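You operate a simulated robot arm through the tools that you are given. There is no shell and no other tool. Be economical: measure what you need, move in short steps, check, and stop when the job is done.

Carry out the task below with a simulated robot arm. There is one attempt and no reset: what you move stays moved.

JOB
Set speed and pitch as the job card says and step the track once.
Fine: press reset, start once, then press the stop button.

It is judged by the outcome, as a careful person would: the job done as asked, and still so three seconds after it is handed in. It fails if anything else is knocked over, pushed out of place, dropped, spilled or broken.

ROBOT AND FRAMES
A 7-joint arm with a two-finger parallel gripper, fixed in place. Base frame: the origin is at the foot of the arm, x ahead of it, y to its left, z up. Readings come in m, degrees, newtons and seconds.
With the tool pointing down near the work surface it reaches from about 0.28 to 0.68 m from the base axis. Its first joint turns from -66.0 to 66.0 degrees. Payload 1.57 kg.
The TCP is the grasp point between the finger pads, 0.03 m short of the fingertips. In the tool frame z runs along the fingers and y along their closing line. The gripper opens to 0.11 m. The fingers are 0.024 m wide and 0.012 m thick; the gripper's body (0.048 by 0.112 m) begins 0.078 m behind the TCP.
Orientation is that of the tool frame in the base frame, as [roll, pitch, yaw] about the fixed x, y, z axes, in that order (R = Rz(yaw) Ry(pitch) Rx(roll)). With the fingers straight down and closing along the base's y, the tool's x points along the base's -x, its y along +y and its z along -z.

CONTROLS
- The arm moves only by the tool send_rows. Its argument "motion" is a list of rows, each a list of 7 numbers: the shift along the tool's x, y, z in m, then the turn, a rotation vector about the tool's x, y, z in rad, then the finger opening in m, from 0 to 0.11. In form: [[dx, dy, dz, ax, ay, az, hand], ...]. A call has 1 to 8 rows; each row is the pose to reach, as a shift and turn from the pose commanded when the call began, along the tool's axes at that moment. Rows are played at 5 a second. More than 0.05 m and 8.6 degrees between two rows, or a gripper value outside its range, and nothing of the call is played. A pose out of reach is approached as far as the arm can. The call stops where the force on the tool passes 40 N (or 10 N more than at its start, if that is more) or the arm is blocked; 0.2 s more then pass. The fingers move at their own pace (about 0.108 m/s each) and stop on an object; they squeeze with about 27 N. The grip force told is the motor's: it shows also when the fingers shut on nothing. Time passes only in rows, and 0.2 s behind the last, so rows that repeat a pose let the fingers close. The reply holds the time, the measured pose of the TCP, the force on the tool along the base axes, the opening and the grip force, in the units named above and with some noise, with the torque about the TCP (base axes, N m) and any sound that the robot's microphone picked up, and new pictures: "show" is both (left out), scene, wrist or none.
- Cameras (640 x 400 px; columns grow to the right, rows downward): "scene" is fixed at [0.1567, -0.3899, 1.4222]; the picture's right is [0.85, -0.53, 0.00], its down [-0.23, -0.37, -0.90] and it looks along [0.48, 0.76, -0.43] (base axes); focal length 256 px, centre (320, 200). "wrist" rides on the gripper at [0.07, 0.016, -0.141] in the tool frame; the picture's right is [-0.23, 0.97, 0.00], its down [-0.86, -0.20, -0.48] and it looks along [-0.47, -0.11, 0.88] (tool axes); focal length 222 px, centre (320, 200). There is no depth. A picture from a camera that has moved, and an enlarged one, comes with that camera's place and axes in the base frame and with its lens. The place of the scene camera against the robot may be out by one fixed shift of up to 0.012 m in any direction.
- inspect(camera, box): a new picture of the part [left, top, right, bottom] of that camera's present view, enlarged. It takes no simulated time.
- finish_job(): hands the job in; it is judged then, once.

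Go step by step. Nothing tells you positions but the pictures and the camera data: compare them with the known pose of the tool, close in by small moves and look again before you grip or let go. The budget is 120 turns and 200 pictures, counting those below and the enlarged ones. Unless the task says otherwise, let go and move clear before handing in, and close with one line.

The tools are called after "Call:" as a command line: name --pt "numbers of a row" for each row, then --argument value for the rest, lists and objects as JSON in quotes. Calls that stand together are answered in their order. send_rows: Moves the arm, as the interface text tells. Its arguments: {"type":"object","properties":{"motion":{"type":"array"},"show":{"type":"string","enum":["both","scene","wrist","none"]}},"required":["motion"]} The other tools are called the same way: inspect (camera, box) takes an enlarged picture of a part of a camera's view; finish_job () hands the job in.

At the start:

```text
t: 0.0
position: [0.2187, -0.1976, 1.3158]
tool_rot: [-180.0, 0.0, 180.0]
ft_force: [-0.8, 0.5, 0.3]
wrist_torque: [0.0, -0.01, -0.02]
width: 0.1101
grip_force: 0.1
```

scene: 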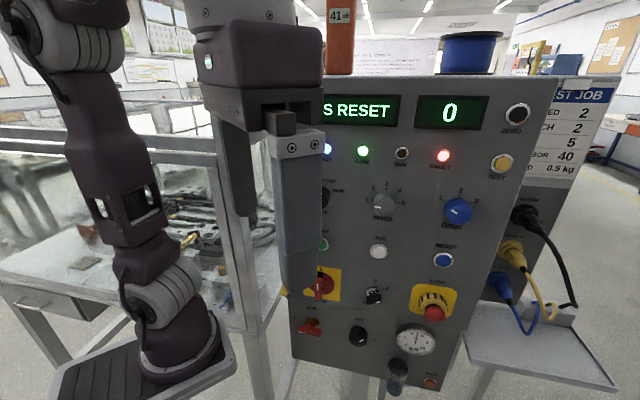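
wrist: 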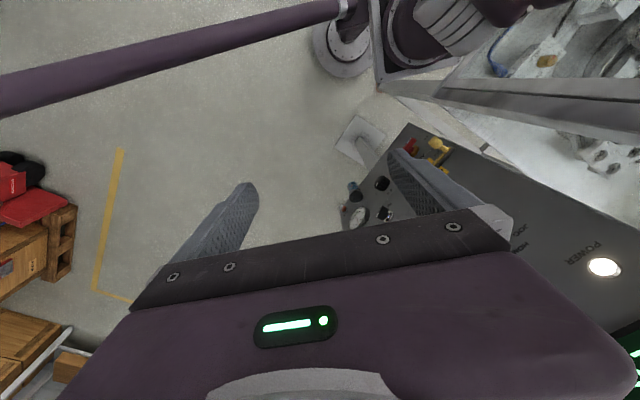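

The arm stands in front of a control panel, with a job card on the right and a display reading "...S RESET". I'll enlarge the panel and the card first.

Call:
inspect --camera "scene" --box '[300, 80, 460, 180]'

Call:
inspect --camera "scene" --box '[460, 70, 640, 190]'

Call:
inspect --camera "scene" --box '[300, 170, 500, 290]'

Call:
inspect --camera "scene" --box '[280, 270, 480, 390]'

```text
4.00 times, centred on (380, 130) of scene
camera zoom: at [0.1567, -0.3899, 1.4222], right [0.85, -0.53, 0.0], down [-0.23, -0.37, -0.9], along [0.48, 0.76, -0.43], focal length 1023 px, centre (80, 480)
```

zoom: 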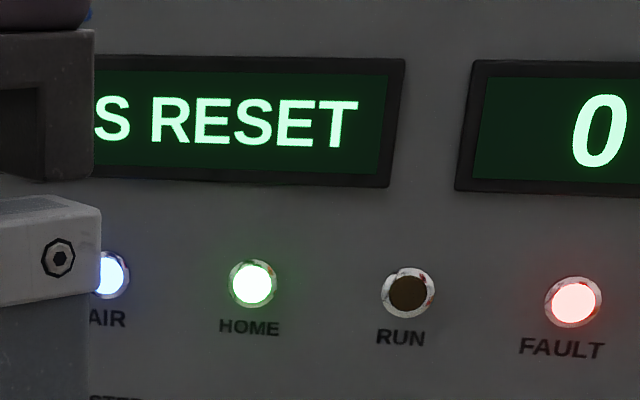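

```text
3.33 times, centred on (550, 130) of scene
camera zoom: at [0.1567, -0.3899, 1.4222], right [0.85, -0.53, 0.0], down [-0.23, -0.37, -0.9], along [0.48, 0.76, -0.43], focal length 852 px, centre (-447, 433)
```

zoom: 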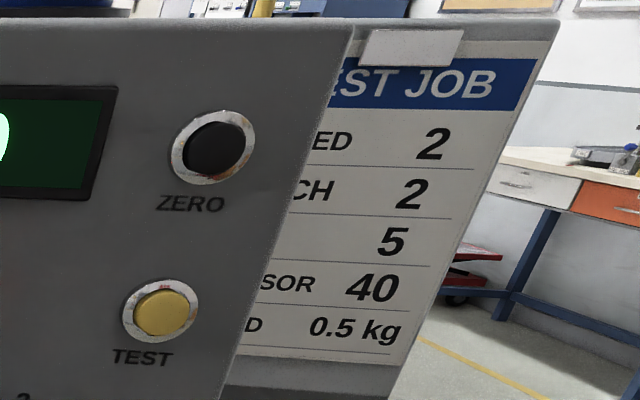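

```text
3.20 times, centred on (400, 230) of scene
camera zoom: at [0.1567, -0.3899, 1.4222], right [0.85, -0.53, 0.0], down [-0.23, -0.37, -0.9], along [0.48, 0.76, -0.43], focal length 818 px, centre (64, 104)
```

zoom: 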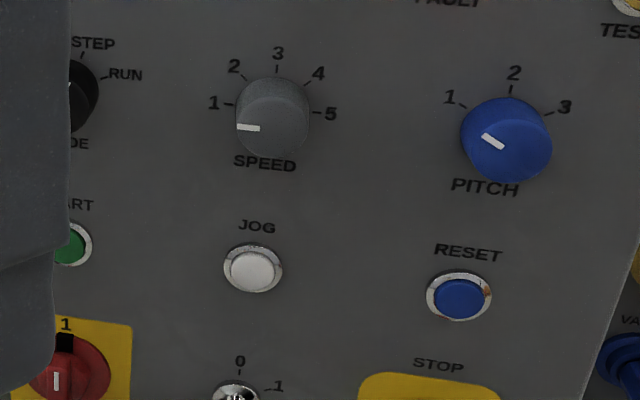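

```text
3.20 times, centred on (380, 330) of scene
camera zoom: at [0.1567, -0.3899, 1.4222], right [0.85, -0.53, 0.0], down [-0.23, -0.37, -0.9], along [0.48, 0.76, -0.43], focal length 818 px, centre (128, -216)
```

zoom: 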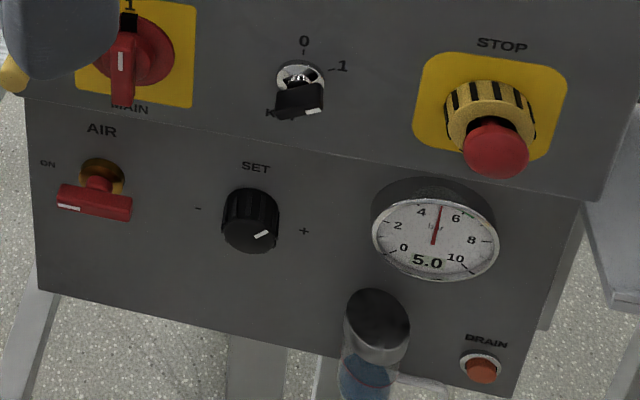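

The card asks for speed 2 and pitch 2, and both knobs are at 1 now. I take the panel to be vertical, with its inward normal near (0.71, 0.70), about 0.35 m from the base. I'll first yaw the tool to face it.

Call:
send_rows --pt "0 0 0 0 0 -0.131 0.05" --pt "0 0 0 0 0 -0.262 0.02" --pt "0 0 0 0 0 -0.393 0" --pt "0 0 0 0 0 -0.524 0" --pt "0 0 0 0 0 -0.654 0" --pt "0 0 0 0 0 -0.785 0" --show "both"

```text
t: 1.4
position: [0.2189, -0.1984, 1.316]
tool_rot: [-180.0, 0.0, -134.9]
ft_force: [-0.1, 0.8, -0.5]
wrist_torque: [-0.01, 0.02, -0.02]
width: 0.0001
grip_force: 21.2
camera wrist: at [0.1582, -0.2352, 1.4555], right [-0.53, 0.85, 0.0], down [0.74, 0.47, 0.48], along [0.41, 0.25, -0.88], focal length 222 px, centre (320, 200)
```

scene: 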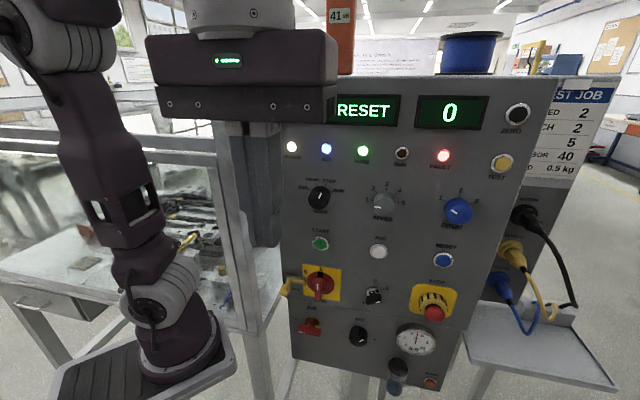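
wrist: 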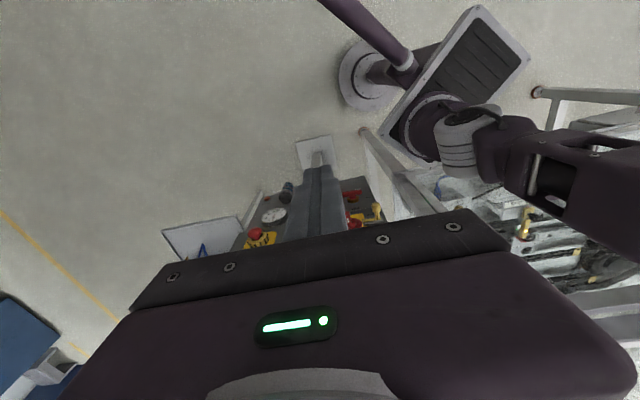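

The panel is clear now, so I'll check the mode knob and the key, then pitch the tool up.

Call:
inspect --camera "scene" --box '[270, 170, 430, 270]'

Call:
inspect --camera "scene" --box '[270, 260, 430, 360]'

Call:
send_rows --pt "0 0 0 0 -0.131 0 0" --pt "0 0 0 0 -0.262 0 0" --pt "0 0 0 0 -0.393 0 0" --pt "0 0 0 0 -0.524 0 0" --pt "0 0 0 0 -0.654 0 0" --pt "0 0 0 0 -0.785 0 0" --show "both"

```text
4.00 times, centred on (350, 220) of scene
camera zoom: at [0.1567, -0.3899, 1.4222], right [0.85, -0.53, 0.0], down [-0.23, -0.37, -0.9], along [0.48, 0.76, -0.43], focal length 1023 px, centre (200, 120)
```

zoom: 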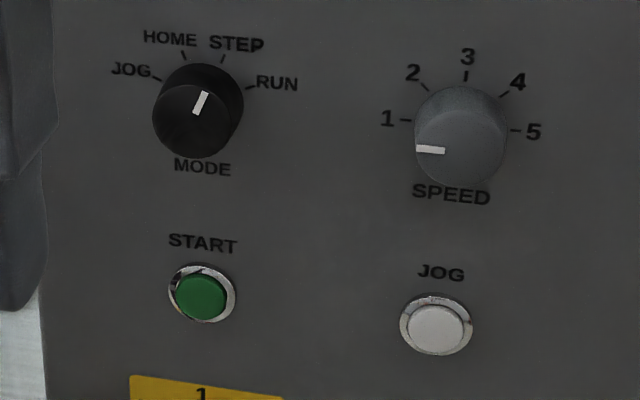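

```text
4.00 times, centred on (350, 310) of scene
camera zoom: at [0.1567, -0.3899, 1.4222], right [0.85, -0.53, 0.0], down [-0.23, -0.37, -0.9], along [0.48, 0.76, -0.43], focal length 1023 px, centre (200, -240)
```

zoom: 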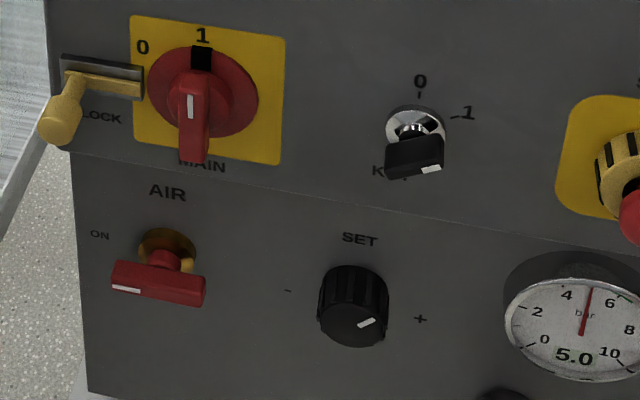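

```text
t: 2.8
position: [0.2391, -0.182, 1.2791]
tool_rot: [-179.8, 45.0, -134.9]
ft_force: [-0.2, -0.2, 0.3]
wrist_torque: [-0.01, -0.01, -0.01]
width: 0.0
grip_force: 21.3
out of reach, approached as far as the arm can: row 4, 5, 6
camera wrist: at [0.1221, -0.2753, 1.3301], right [-0.57, 0.8, 0.16], down [0.33, 0.05, 0.94], along [0.75, 0.59, -0.29], focal length 222 px, centre (320, 200)
```

scene: 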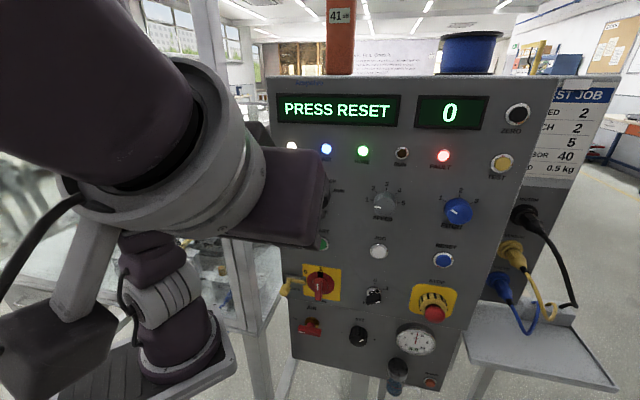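
wrist: 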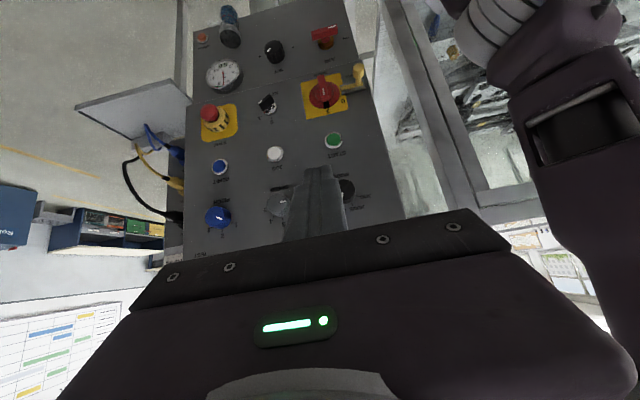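

Mode is already at STEP and MAIN at 1. Triangulating puts the panel's inward normal at about 48° azimuth, with the buttons at z≈1.08 and the knobs at z≈1.20. Next I'll pitch to horizontal and move toward the knobs, keeping well off the panel.

Call:
send_rows --pt "0 -0.024 0.019 0 -0.131 0 0" --pt "0 -0.048 0.038 0 -0.262 0 0" --pt "-0.001 -0.073 0.058 0 -0.393 0 0" --pt "-0.001 -0.097 0.077 0 -0.524 0 0" --pt "-0.002 -0.121 0.096 0 -0.654 0 0" --pt "-0.002 -0.146 0.116 0 -0.785 0 0" --show "both"

```text
t: 4.2
position: [0.4029, -0.2238, 1.2022]
tool_rot: [156.2, 90.0, -158.9]
ft_force: [0.4, -0.6, 0.2]
wrist_torque: [-0.01, 0.01, 0.01]
width: 0.0
grip_force: 21.6
camera wrist: at [0.2911, -0.312, 1.1308], right [-0.69, 0.69, 0.23], down [-0.2, -0.48, 0.86], along [0.7, 0.54, 0.47], focal length 222 px, centre (320, 200)
```

scene: 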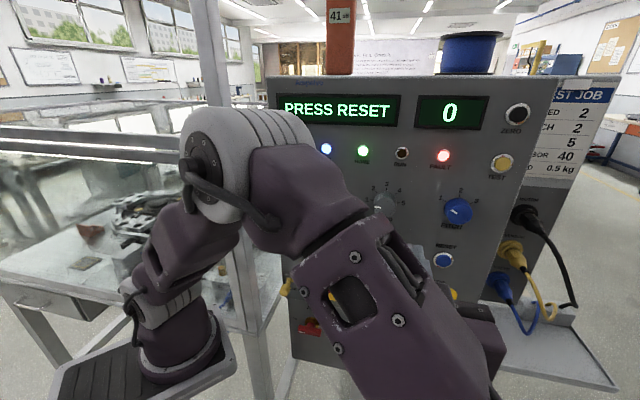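
wrist: 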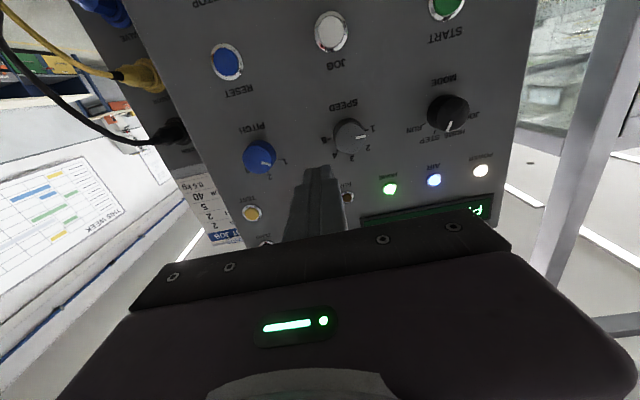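

The tool is horizontal now and faces the panel. I'll enlarge the wrist view to measure the knobs and buttons more accurately.

Call:
inspect --camera "wrist" --box '[200, 20, 360, 120]'

Call:
inspect --camera "wrist" --box '[220, 100, 380, 200]'

Call:
inspect --camera "scene" --box '[360, 170, 520, 270]'

```text
4.00 times, centred on (280, 70) of wrist
camera zoom: at [0.2911, -0.312, 1.1308], right [-0.69, 0.69, 0.23], down [-0.2, -0.48, 0.86], along [0.7, 0.54, 0.47], focal length 888 px, centre (480, 720)
```

zoom: 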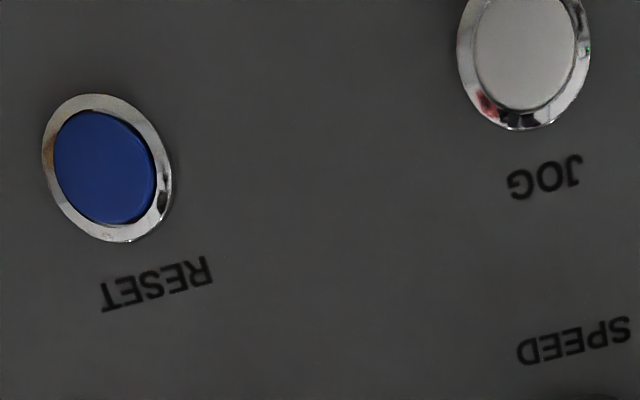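

```text
4.00 times, centred on (300, 150) of wrist
camera zoom: at [0.2911, -0.312, 1.1308], right [-0.69, 0.69, 0.23], down [-0.2, -0.48, 0.86], along [0.7, 0.54, 0.47], focal length 888 px, centre (400, 400)
```

zoom: 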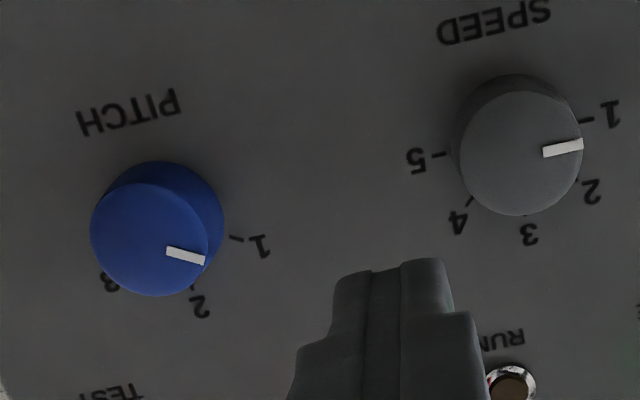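

```text
4.00 times, centred on (440, 220) of scene
camera zoom: at [0.1567, -0.3899, 1.4222], right [0.85, -0.53, 0.0], down [-0.23, -0.37, -0.9], along [0.48, 0.76, -0.43], focal length 1023 px, centre (-160, 120)
```

zoom: 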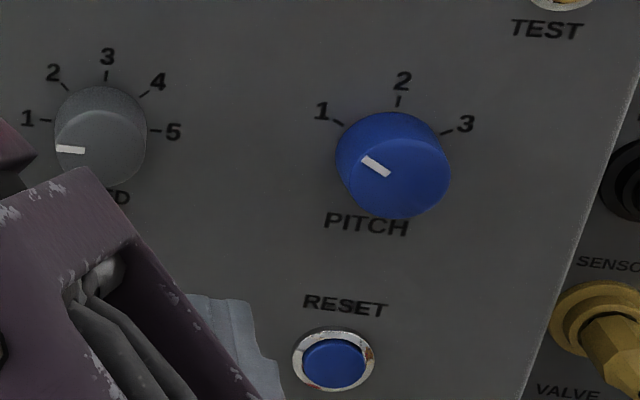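

Refined: the panel normal is at 45°. The speed knob is at u=0.404, z≈1.207 with its face at n≈0.278, and the pitch knob is at u=0.531. I'll line up in front of the speed knob with the fingers open and check.

Call:
send_rows --pt "-0.0015 0.013 0.03 0 0 0 0.07" --pt "-0.003 0.026 0.065 0 0 0 0.07" --pt "-0.0045 0.0394 0.09 0 0 0 0.07" --pt "-0.0045 0.0394 0.09 0 0 0 0.07" --show "both"

Call:
inspect --camera "wrist" --box '[220, 80, 420, 205]'

```text
t: 5.2
position: [0.4384, -0.1335, 1.2073]
tool_rot: [-177.8, 89.9, -132.8]
ft_force: [0.7, 0.1, 0.6]
wrist_torque: [0.05, -0.01, 0.02]
width: 0.0699
grip_force: 0.1
camera wrist: at [0.3272, -0.2217, 1.1372], right [-0.69, 0.69, 0.23], down [-0.2, -0.48, 0.86], along [0.7, 0.54, 0.47], focal length 222 px, centre (320, 200)
```

scene: 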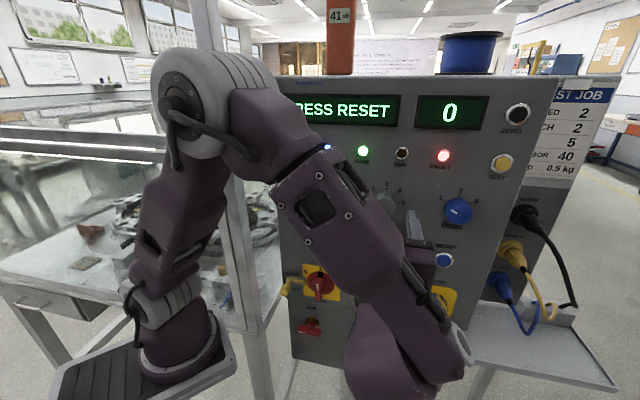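
wrist: 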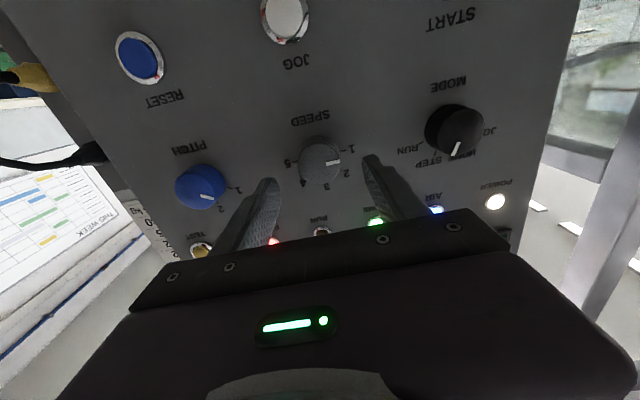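

```text
3.20 times, centred on (320, 142) of wrist
camera zoom: at [0.3272, -0.2217, 1.1372], right [-0.69, 0.69, 0.23], down [-0.2, -0.48, 0.86], along [0.7, 0.54, 0.47], focal length 711 px, centre (320, 384)
```

zoom: 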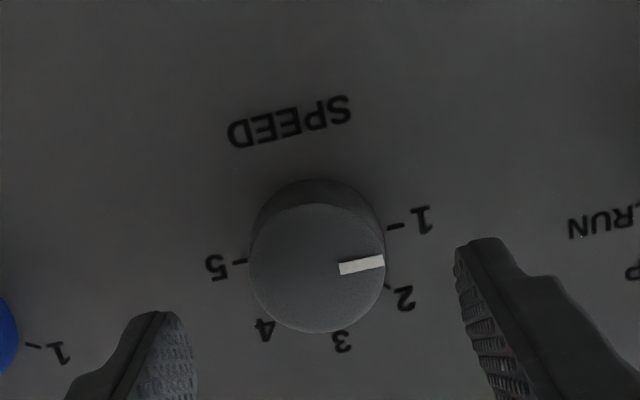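

The speed knob sits centred between the fingers, with its face about 6 cm ahead of the TCP. I'll advance 4.3 cm so the fingertips overlap the knob, then close.

Call:
send_rows --pt "0 -0.001 0.02 0 0 0 0.07" --pt "0 -0.001 0.035 0 0 0 0.07" --pt "0 -0.001 0.043 0 0 0 0.07" --pt "0 -0.001 0.043 0 0 0 0.05" --pt "0 -0.001 0.043 0 0 0 0.03" --pt "0 -0.001 0.043 0 0 0 0.03" --show "wrist"

Call:
inspect --camera "wrist" --box '[220, 100, 420, 225]'

```text
t: 6.6
position: [0.4694, -0.1032, 1.2063]
tool_rot: [156.3, 89.9, -158.6]
ft_force: [-5.5, 7.0, -1.5]
wrist_torque: [0.03, -0.04, -0.26]
width: 0.0419
grip_force: 45.4
camera wrist: at [0.3575, -0.1922, 1.1363], right [-0.69, 0.69, 0.23], down [-0.2, -0.48, 0.86], along [0.7, 0.55, 0.47], focal length 222 px, centre (320, 200)
```

wrist: 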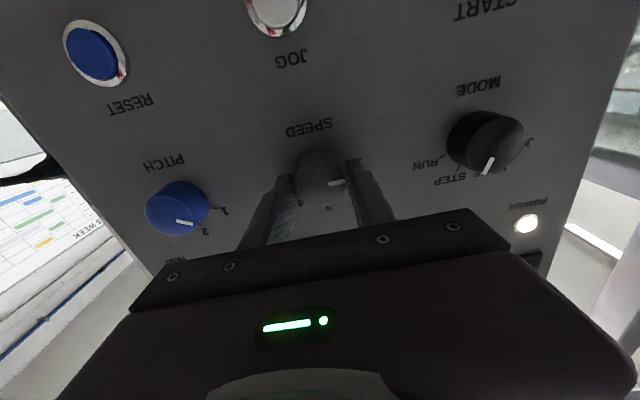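

```text
3.20 times, centred on (320, 162) of wrist
camera zoom: at [0.3575, -0.1922, 1.1363], right [-0.69, 0.69, 0.23], down [-0.2, -0.48, 0.86], along [0.7, 0.55, 0.47], focal length 711 px, centre (320, 320)
```

zoom: 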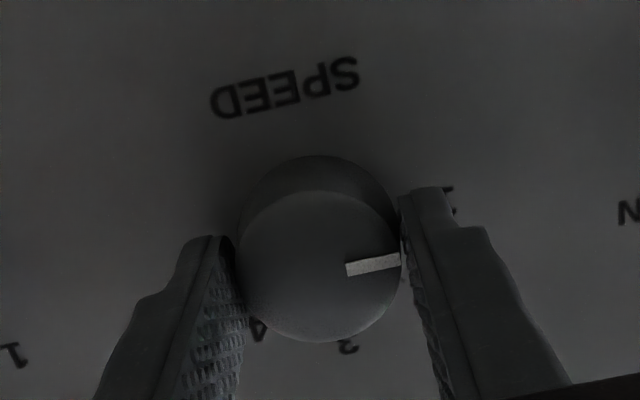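

The knob is gripped at 42 mm. I'll turn it 45° clockwise.

Call:
send_rows --pt "0 0 0 0 0 0.131 0.03" --pt "0 0 0 0 0 0.262 0.03" --pt "0 0 0 0 0 0.393 0.03" --pt "0 0 0 0 0 0.524 0.03" --pt "0 0 0 0 0 0.654 0.03" --pt "0 0 0 0 0 0.785 0.03" --show "wrist"

Call:
inspect --camera "wrist" --box '[220, 100, 420, 225]'

```text
t: 8.0
position: [0.4688, -0.1048, 1.2066]
tool_rot: [89.8, 44.9, 134.8]
ft_force: [21.1, 7.9, 22.7]
wrist_torque: [0.37, -0.32, -0.93]
width: 0.0416
grip_force: 44.4
camera wrist: at [0.3266, -0.161, 1.1673], right [-0.37, 0.37, 0.85], down [0.19, -0.87, 0.46], along [0.91, 0.33, 0.25], focal length 222 px, centre (320, 200)
```

wrist: 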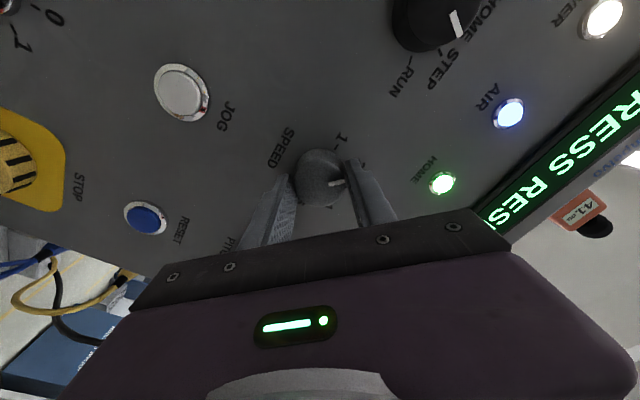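

```text
3.20 times, centred on (320, 162) of wrist
camera zoom: at [0.3266, -0.161, 1.1673], right [-0.37, 0.37, 0.85], down [0.19, -0.87, 0.46], along [0.91, 0.33, 0.25], focal length 711 px, centre (320, 320)
```

zoom: 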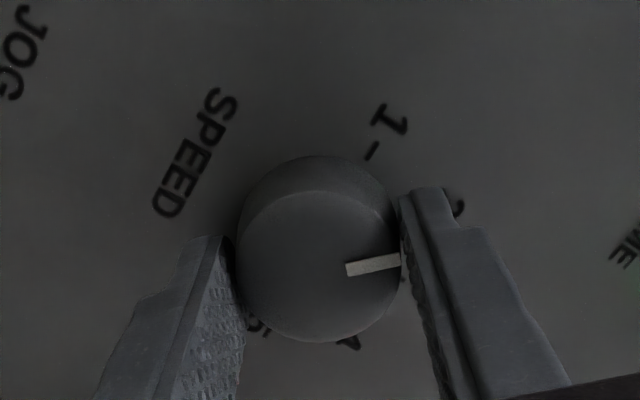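

The knob turned with the gripper and the pointer has moved toward 2. I'll release, back off and check.

Call:
send_rows --pt "0 0 0 0 0 0.785 0.07" --pt "0 0 0 0 0 0 0.07" --show "none"

Call:
send_rows --pt "0 0 0 0 0 0 0.07" --pt "0 0 0 0 0 0 0.07" --pt "0 0 -0.03 0 0 0 0.07" --pt "0 0 -0.06 0 0 0 0.07" --show "wrist"

Call:
inspect --camera "wrist" --box '[220, 80, 420, 205]'

```text
refused: row 1 steps farther than a row can; nothing moved
```

```text
t: 9.0
position: [0.4254, -0.149, 1.2045]
tool_rot: [90.1, 45.0, 135.1]
ft_force: [-0.7, 0.8, -0.2]
wrist_torque: [0.0, 0.03, 0.02]
width: 0.0699
grip_force: 0.1
camera wrist: at [0.2837, -0.2051, 1.1663], right [-0.37, 0.37, 0.85], down [0.19, -0.87, 0.46], along [0.91, 0.33, 0.25], focal length 222 px, centre (320, 200)
```

wrist: 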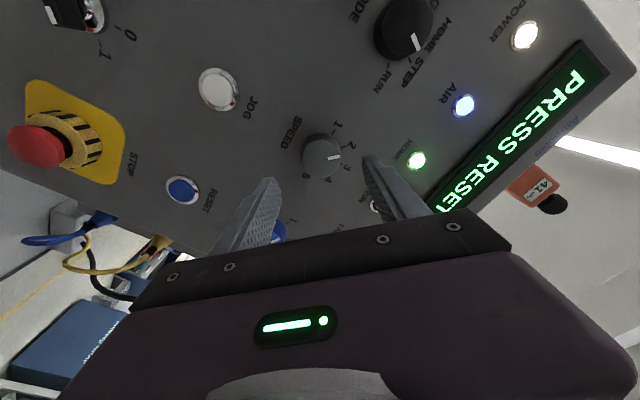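

```text
3.20 times, centred on (320, 142) of wrist
camera zoom: at [0.2837, -0.2051, 1.1663], right [-0.37, 0.37, 0.85], down [0.19, -0.87, 0.46], along [0.91, 0.33, 0.25], focal length 711 px, centre (320, 384)
```

zoom: 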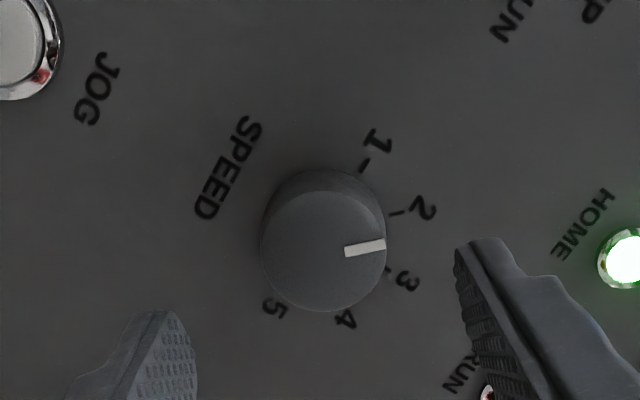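

The pointer is parallel to tick 2, so speed looks right. I'll rotate back while sliding over to the pitch knob.

Call:
send_rows --pt "-0.0145 -0.0145 0 0 0 -0.131 0.07" --pt "-0.029 -0.029 0 0 0 -0.262 0.07" --pt "-0.0435 -0.0435 0 0 0 -0.393 0.07" --pt "-0.058 -0.058 0.005 0 0 -0.524 0.07" --pt "-0.0725 -0.0725 0.01 0 0 -0.654 0.07" --pt "-0.087 -0.087 0.02 0 0 -0.785 0.07" --pt "-0.087 -0.087 0.02 0 0 -0.785 0.07" --show "both"

Call:
inspect --camera "wrist" --box '[220, 80, 420, 205]'

Call:
inspect --camera "scene" --box '[360, 170, 520, 270]'

```text
t: 10.6
position: [0.5259, -0.2184, 1.2048]
tool_rot: [-109.5, 89.9, -64.6]
ft_force: [0.5, -0.3, 0.0]
wrist_torque: [0.03, -0.02, 0.01]
width: 0.0699
grip_force: 0.2
camera wrist: at [0.4148, -0.307, 1.1345], right [-0.69, 0.69, 0.23], down [-0.2, -0.48, 0.86], along [0.7, 0.55, 0.47], focal length 222 px, centre (320, 200)
```

scene: 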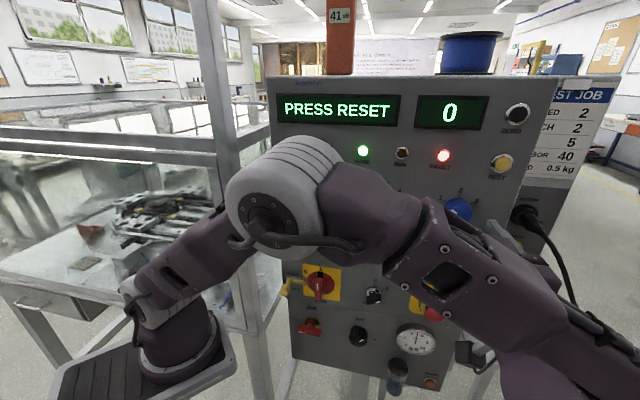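
wrist: 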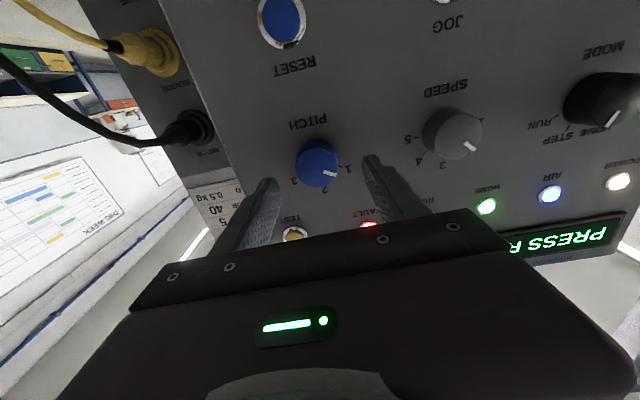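

```text
3.20 times, centred on (320, 142) of wrist
camera zoom: at [0.4148, -0.307, 1.1345], right [-0.69, 0.69, 0.23], down [-0.2, -0.48, 0.86], along [0.7, 0.55, 0.47], focal length 711 px, centre (320, 384)
```

zoom: 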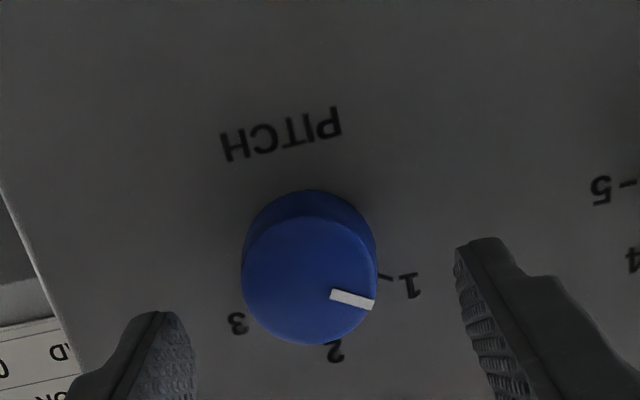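

```text
4.00 times, centred on (440, 220) of scene
camera zoom: at [0.1567, -0.3899, 1.4222], right [0.85, -0.53, 0.0], down [-0.23, -0.37, -0.9], along [0.48, 0.76, -0.43], focal length 1023 px, centre (-160, 120)
```

zoom: 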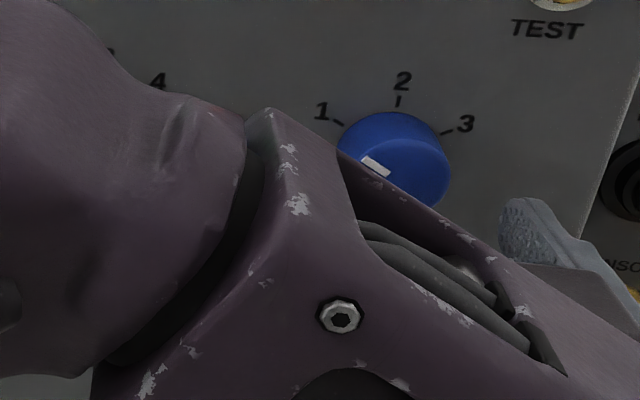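

The pitch knob is nearly centred: 2 mm further right and about 3 mm higher. I'll correct, advance and grip.

Call:
send_rows --pt "-0.003 -0.002 0.015 0 0 0 0.07" --pt "-0.003 -0.002 0.03 0 0 0 0.07" --pt "-0.003 -0.002 0.041 0 0 0 0.07" --pt "-0.003 -0.002 0.041 0 0 0 0.05" --pt "-0.003 -0.002 0.041 0 0 0 0.03" --pt "-0.003 -0.002 0.041 0 0 0 0.03" --show "wrist"

Call:
inspect --camera "wrist" --box '[220, 100, 420, 225]'

```text
t: 12.0
position: [0.5575, -0.1924, 1.2081]
tool_rot: [-171.6, 89.9, -126.4]
ft_force: [1.7, 3.0, 1.1]
wrist_torque: [-0.19, 0.18, -0.56]
width: 0.0417
grip_force: 44.9
camera wrist: at [0.4454, -0.2808, 1.1377], right [-0.69, 0.69, 0.23], down [-0.2, -0.48, 0.86], along [0.7, 0.54, 0.47], focal length 222 px, centre (320, 200)
```

wrist: 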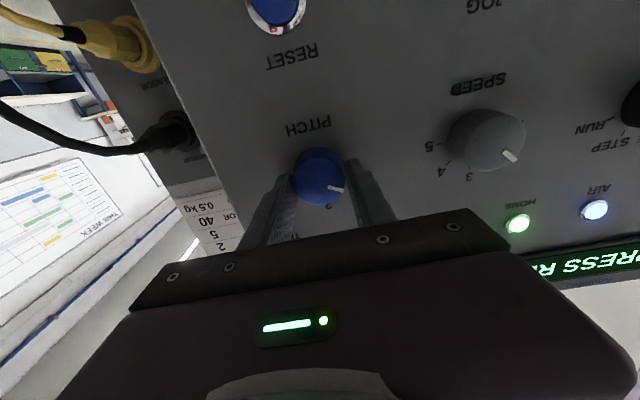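

```text
3.20 times, centred on (320, 162) of wrist
camera zoom: at [0.4454, -0.2808, 1.1377], right [-0.69, 0.69, 0.23], down [-0.2, -0.48, 0.86], along [0.7, 0.54, 0.47], focal length 711 px, centre (320, 320)
```

zoom: 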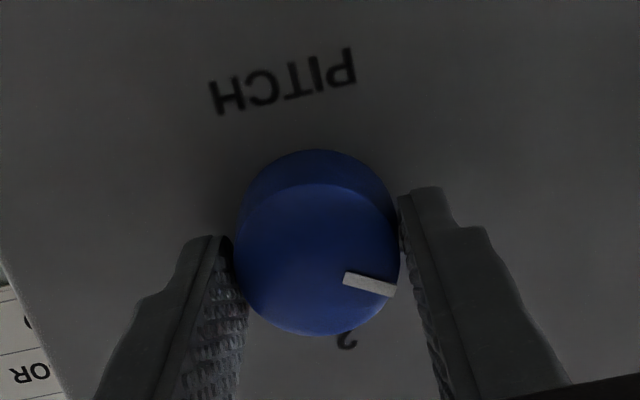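

Gripped cleanly. I'll turn it 60° clockwise.

Call:
send_rows --pt "0 0 0 0 0 0.131 0.03" --pt "0 0 0 0 0 0.262 0.03" --pt "0 0 0 0 0 0.393 0.03" --pt "0 0 0 0 0 0.524 0.03" --pt "0 0 0 0 0 0.654 0.03" --pt "0 0 0 0 0 0.785 0.03" --pt "0 0 0 0 0 0.916 0.03" --pt "0 0 0 0 0 1.047 0.03" --show "wrist"

Call:
inspect --camera "wrist" --box '[220, 100, 420, 225]'

Call:
inspect --camera "scene" --box '[360, 170, 520, 270]'

```text
t: 13.8
position: [0.5581, -0.1946, 1.2068]
tool_rot: [90.2, 29.9, 134.9]
ft_force: [26.1, -16.1, -12.5]
wrist_torque: [0.2, -0.35, 0.01]
width: 0.0416
grip_force: 44.9
camera wrist: at [0.41, -0.2449, 1.1857], right [-0.2, 0.21, 0.96], down [0.25, -0.93, 0.25], along [0.95, 0.29, 0.13], focal length 222 px, centre (320, 200)
```

wrist: 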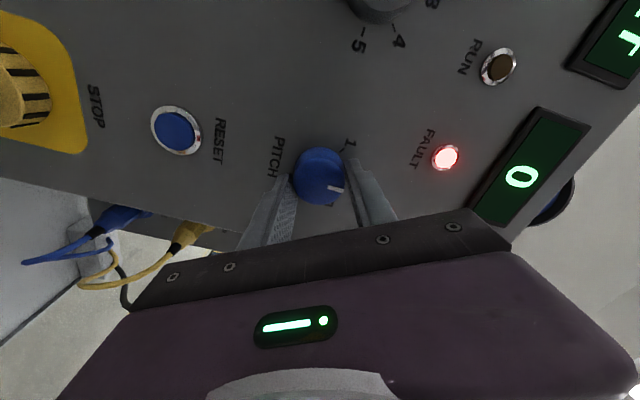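

```text
3.20 times, centred on (320, 162) of wrist
camera zoom: at [0.41, -0.2449, 1.1857], right [-0.2, 0.21, 0.96], down [0.25, -0.93, 0.25], along [0.95, 0.29, 0.13], focal length 711 px, centre (320, 320)
```

zoom: 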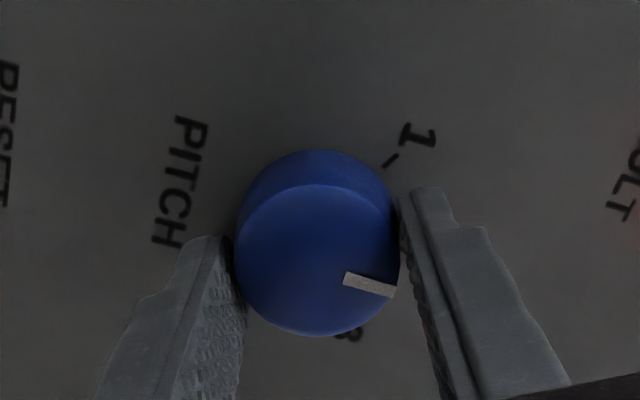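

```text
4.00 times, centred on (440, 220) of scene
camera zoom: at [0.1579, -0.3906, 1.4219], right [0.85, -0.53, 0.0], down [-0.23, -0.37, -0.9], along [0.48, 0.76, -0.43], focal length 1023 px, centre (-160, 120)
```

zoom: 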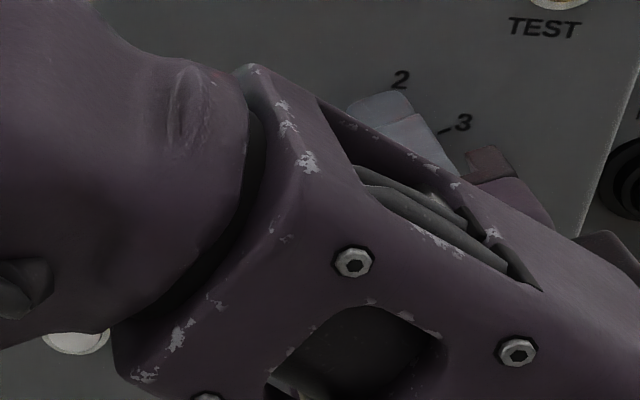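

The knob followed the gripper. I'll release, back away and check it.

Call:
send_rows --pt "0 0 0 0 0 0 0.07" --pt "0 0 0 0 0 0 0.07" --pt "0 0 -0.03 0 0 0 0.07" --pt "0 0 -0.06 0 0 0 0.07" --show "both"

Call:
inspect --camera "wrist" --box '[220, 80, 420, 205]'

```text
t: 14.8
position: [0.5133, -0.2359, 1.2082]
tool_rot: [90.1, 30.1, 135.1]
ft_force: [-0.2, -0.1, 0.3]
wrist_torque: [0.01, -0.02, -0.01]
width: 0.0698
grip_force: 0.0
camera wrist: at [0.3661, -0.2869, 1.187], right [-0.21, 0.21, 0.96], down [0.26, -0.93, 0.26], along [0.94, 0.3, 0.14], focal length 222 px, centre (320, 200)
```

scene: 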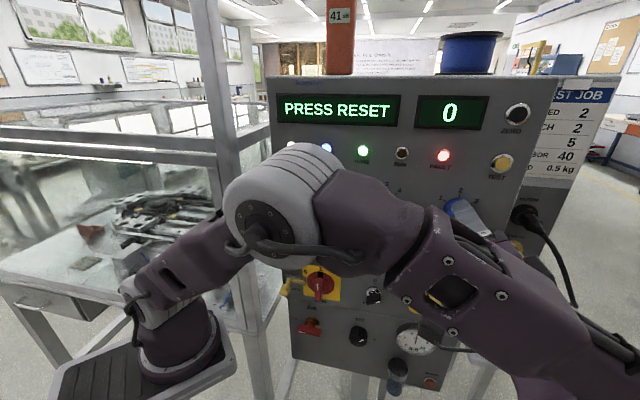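
wrist: 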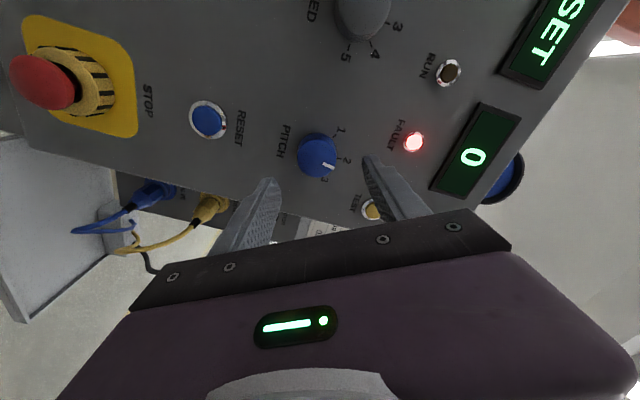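

```text
3.20 times, centred on (320, 142) of wrist
camera zoom: at [0.3661, -0.2869, 1.187], right [-0.21, 0.21, 0.96], down [0.26, -0.93, 0.26], along [0.94, 0.3, 0.14], focal length 711 px, centre (320, 384)
```

zoom: 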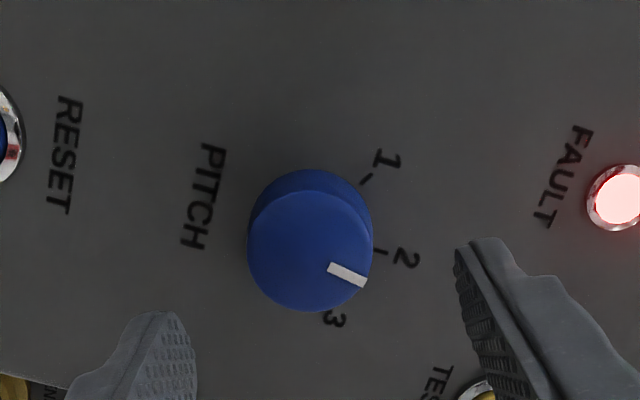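

After release the pointer looks about 7° past vertical. I'll rotate back to a level roll for a cleaner look at both knobs.

Call:
send_rows --pt "0 0 0 0 0 -0.131 0.07" --pt "0 0 0 0 0 -0.262 0.07" --pt "0 0 0 0 0 -0.393 0.07" --pt "0 0 0 0 0 -0.524 0.07" --pt "0 0 0 0 0 -0.654 0.07" --pt "0 0 0 0 0 -0.785 0.07" --pt "0 0 0 0 0 -0.916 0.07" --pt "0 0 0 0 0 -1.047 0.07" --show "none"

Call:
inspect --camera "wrist" --box '[280, 100, 376, 160]'

Call:
inspect --camera "wrist" --box '[380, 80, 476, 140]'

```text
t: 16.6
position: [0.5157, -0.2357, 1.2094]
tool_rot: [-106.9, 90.0, -61.9]
ft_force: [0.4, -1.1, -0.8]
wrist_torque: [0.02, -0.01, -0.01]
width: 0.0699
grip_force: 0.0
```

```text
6.67 times, centred on (328, 130) of wrist
camera zoom: at [0.4036, -0.3238, 1.138], right [-0.69, 0.69, 0.22], down [-0.2, -0.48, 0.86], along [0.7, 0.55, 0.47], focal length 1481 px, centre (267, 667)
```

zoom: 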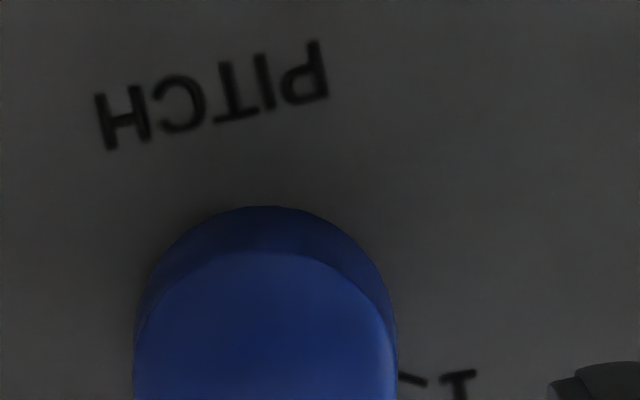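

```text
6.67 times, centred on (428, 110) of wrist
camera zoom: at [0.4036, -0.3238, 1.138], right [-0.69, 0.69, 0.22], down [-0.2, -0.48, 0.86], along [0.7, 0.55, 0.47], focal length 1481 px, centre (-400, 800)
```

zoom: 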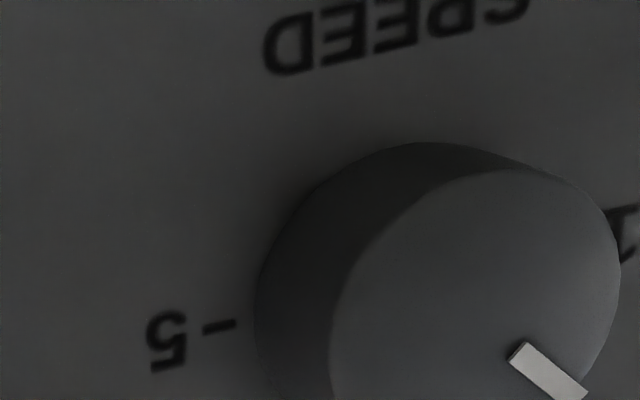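

Call:
inspect --camera "wrist" --box '[265, 120, 377, 190]'

Call:
inspect --camera "wrist" --box '[400, 100, 512, 170]'

```text
5.71 times, centred on (321, 155) of wrist
camera zoom: at [0.4036, -0.3238, 1.138], right [-0.69, 0.69, 0.22], down [-0.2, -0.48, 0.86], along [0.7, 0.55, 0.47], focal length 1269 px, centre (314, 457)
```

zoom: 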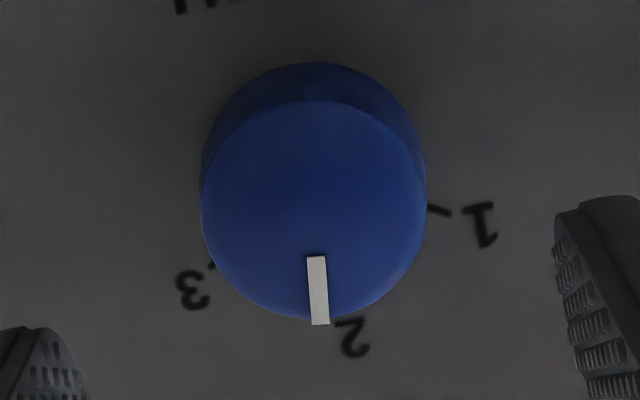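

```text
5.71 times, centred on (456, 135) of wrist
camera zoom: at [0.4036, -0.3238, 1.138], right [-0.69, 0.69, 0.22], down [-0.2, -0.48, 0.86], along [0.7, 0.55, 0.47], focal length 1269 px, centre (-457, 571)
```

zoom: 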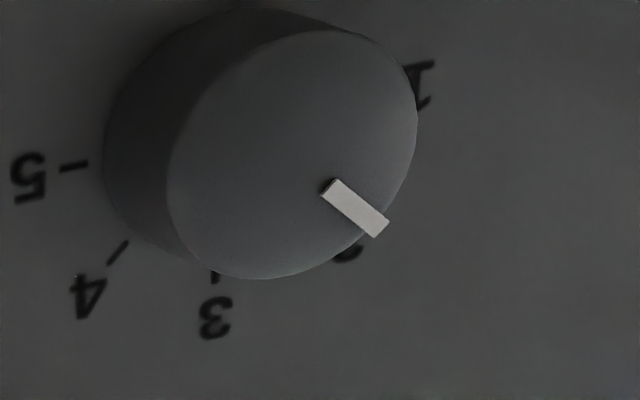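

The pitch pointer is about 9° past 2, dragged on release; speed is on 2. I'll regrip 3 mm lower, which is truer to centre, and turn back 9°.

Call:
send_rows --pt "0.0035 0.001 0.02 0 0 0 0.07" --pt "0.0035 0.001 0.04 0 0 0 0.07" --pt "0.0035 0.001 0.058 0 0 0 0.07" --pt "0.0035 0.001 0.058 0 0 0 0.05" --pt "0.0035 0.001 0.058 0 0 0 0.03" --pt "0.0035 0.001 0.058 0 0 0 0.03" --show "none"

Call:
inspect --camera "wrist" --box '[265, 130, 377, 200]'

```text
t: 18.0
position: [0.5562, -0.1936, 1.2045]
tool_rot: [7.7, 89.9, 52.7]
ft_force: [4.4, 1.3, 0.8]
wrist_torque: [-0.1, 0.1, -0.2]
width: 0.0413
grip_force: 45.3
```

```text
5.71 times, centred on (321, 165) of wrist
camera zoom: at [0.4446, -0.2816, 1.1344], right [-0.69, 0.69, 0.23], down [-0.2, -0.48, 0.86], along [0.7, 0.54, 0.47], focal length 1269 px, centre (314, 400)
```

zoom: 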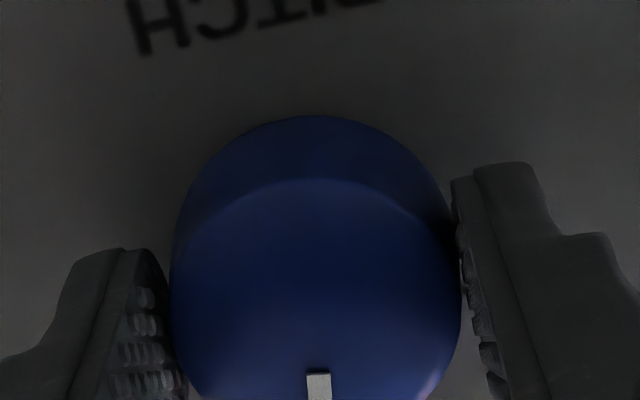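

Gripped with little side load. I'll turn back about 9°, release, back off and look.

Call:
send_rows --pt "0 0 0 0 0 -0.075 0.03" --pt "0 0 0 0 0 -0.15 0.03" --pt "0 0 0 0 0 -0.15 0.03" --show "none"

Call:
send_rows --pt "0 0 0 0 0 0 0.07" --pt "0 0 0 0 0 0 0.07" --pt "0 0 -0.03 0 0 0 0.07" --pt "0 0 -0.06 0 0 0.075 0.07" --pt "0 0 -0.06 0 0 0.15 0.07" --show "both"

Call:
inspect --camera "wrist" --box '[265, 120, 377, 190]'

```text
t: 18.8
position: [0.5551, -0.1926, 1.2046]
tool_rot: [-90.3, 81.5, -45.3]
ft_force: [15.3, 2.1, -1.6]
wrist_torque: [0.02, 0.02, -0.24]
width: 0.041
grip_force: 44.9
```

```text
t: 20.0
position: [0.5145, -0.236, 1.2049]
tool_rot: [136.6, 90.0, -178.4]
ft_force: [0.9, -0.4, 0.0]
wrist_torque: [0.0, 0.03, 0.04]
width: 0.0701
grip_force: 0.0
camera wrist: at [0.4014, -0.3242, 1.1341], right [-0.69, 0.69, 0.23], down [-0.2, -0.48, 0.86], along [0.7, 0.54, 0.47], focal length 222 px, centre (320, 200)
```

scene: 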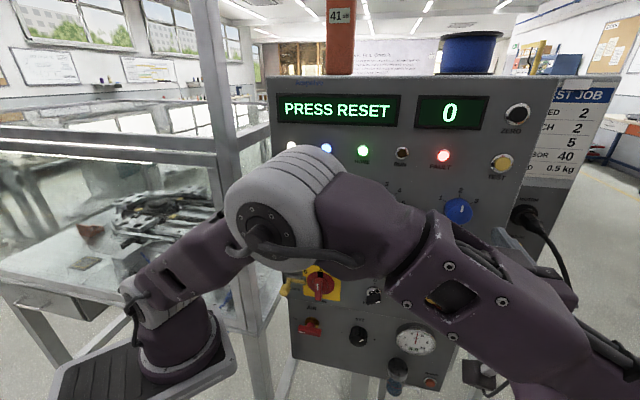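
wrist: 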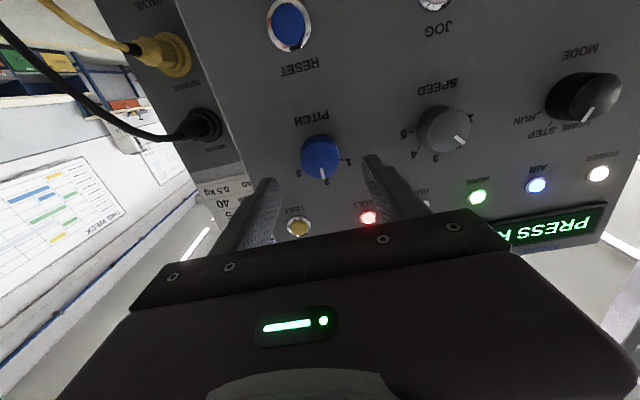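

```text
5.71 times, centred on (321, 155) of wrist
camera zoom: at [0.4014, -0.3242, 1.1341], right [-0.69, 0.69, 0.23], down [-0.2, -0.48, 0.86], along [0.7, 0.54, 0.47], focal length 1269 px, centre (314, 457)
```

zoom: 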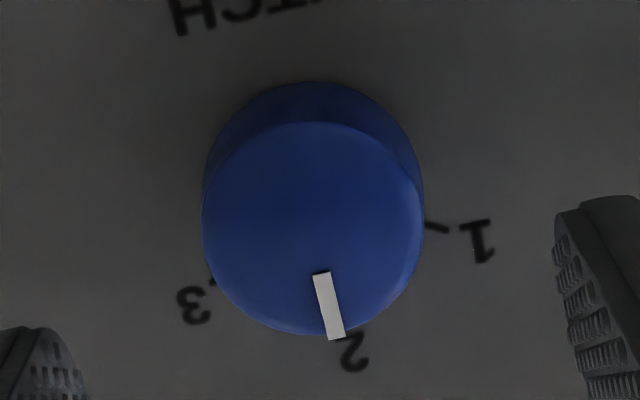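

The pitch pointer is now straight on 2. Next I'll close the fingers and drop down to the RESET button at z≈1.088, in the same column.

Call:
send_rows --pt "0.03 0 0 0 0 0 0.03" --pt "0.06 0 0 0 0 0 0" --pt "0.09 0 0.01 0 0 0 0" --pt "0.117 0 0.025 0 0 0 0" --pt "0.117 0 0.025 0 0 0 0" --show "both"

Call:
inspect --camera "wrist" --box '[220, 80, 420, 205]'

Call:
inspect --camera "scene" --box '[360, 170, 520, 270]'

```text
t: 21.2
position: [0.531, -0.2177, 1.0871]
tool_rot: [177.4, 90.0, -137.6]
ft_force: [0.3, 0.3, -0.1]
wrist_torque: [-0.01, 0.01, -0.03]
width: 0.0
grip_force: 21.7
camera wrist: at [0.4194, -0.306, 1.0163], right [-0.69, 0.69, 0.23], down [-0.2, -0.48, 0.86], along [0.7, 0.54, 0.47], focal length 222 px, centre (320, 200)
```

scene: 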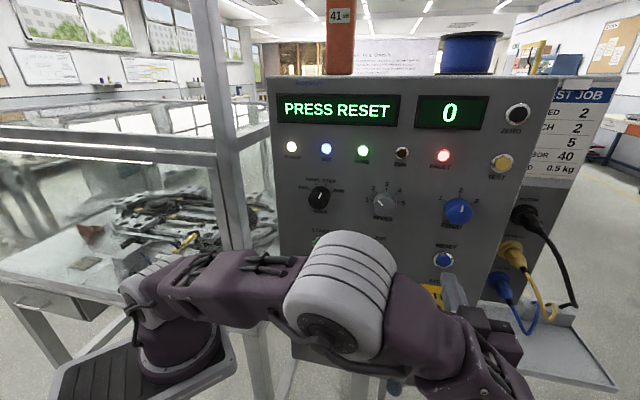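
wrist: 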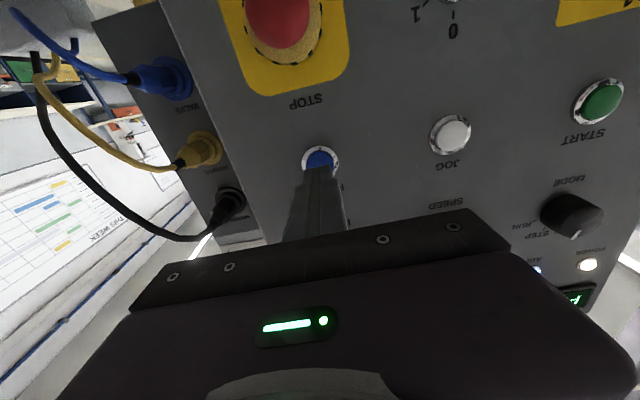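

```text
3.20 times, centred on (320, 142) of wrist
camera zoom: at [0.4194, -0.306, 1.0163], right [-0.69, 0.69, 0.23], down [-0.2, -0.48, 0.86], along [0.7, 0.54, 0.47], focal length 711 px, centre (320, 384)
```

zoom: 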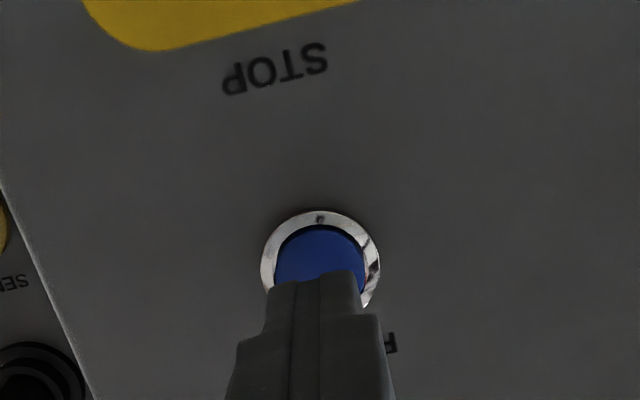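

```text
4.00 times, centred on (440, 220) of scene
camera zoom: at [0.1567, -0.3899, 1.4222], right [0.85, -0.53, 0.0], down [-0.23, -0.37, -0.9], along [0.48, 0.76, -0.43], focal length 1023 px, centre (-160, 120)
```

zoom: 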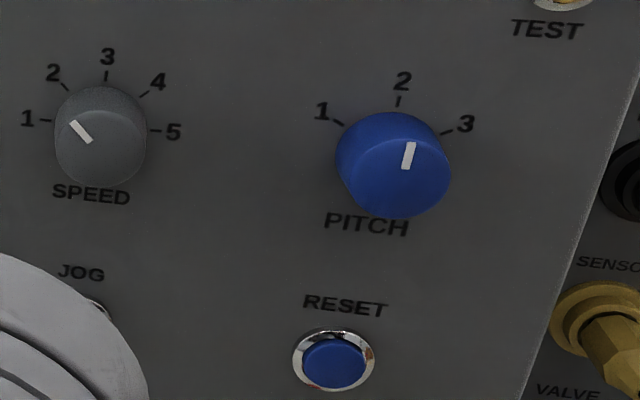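

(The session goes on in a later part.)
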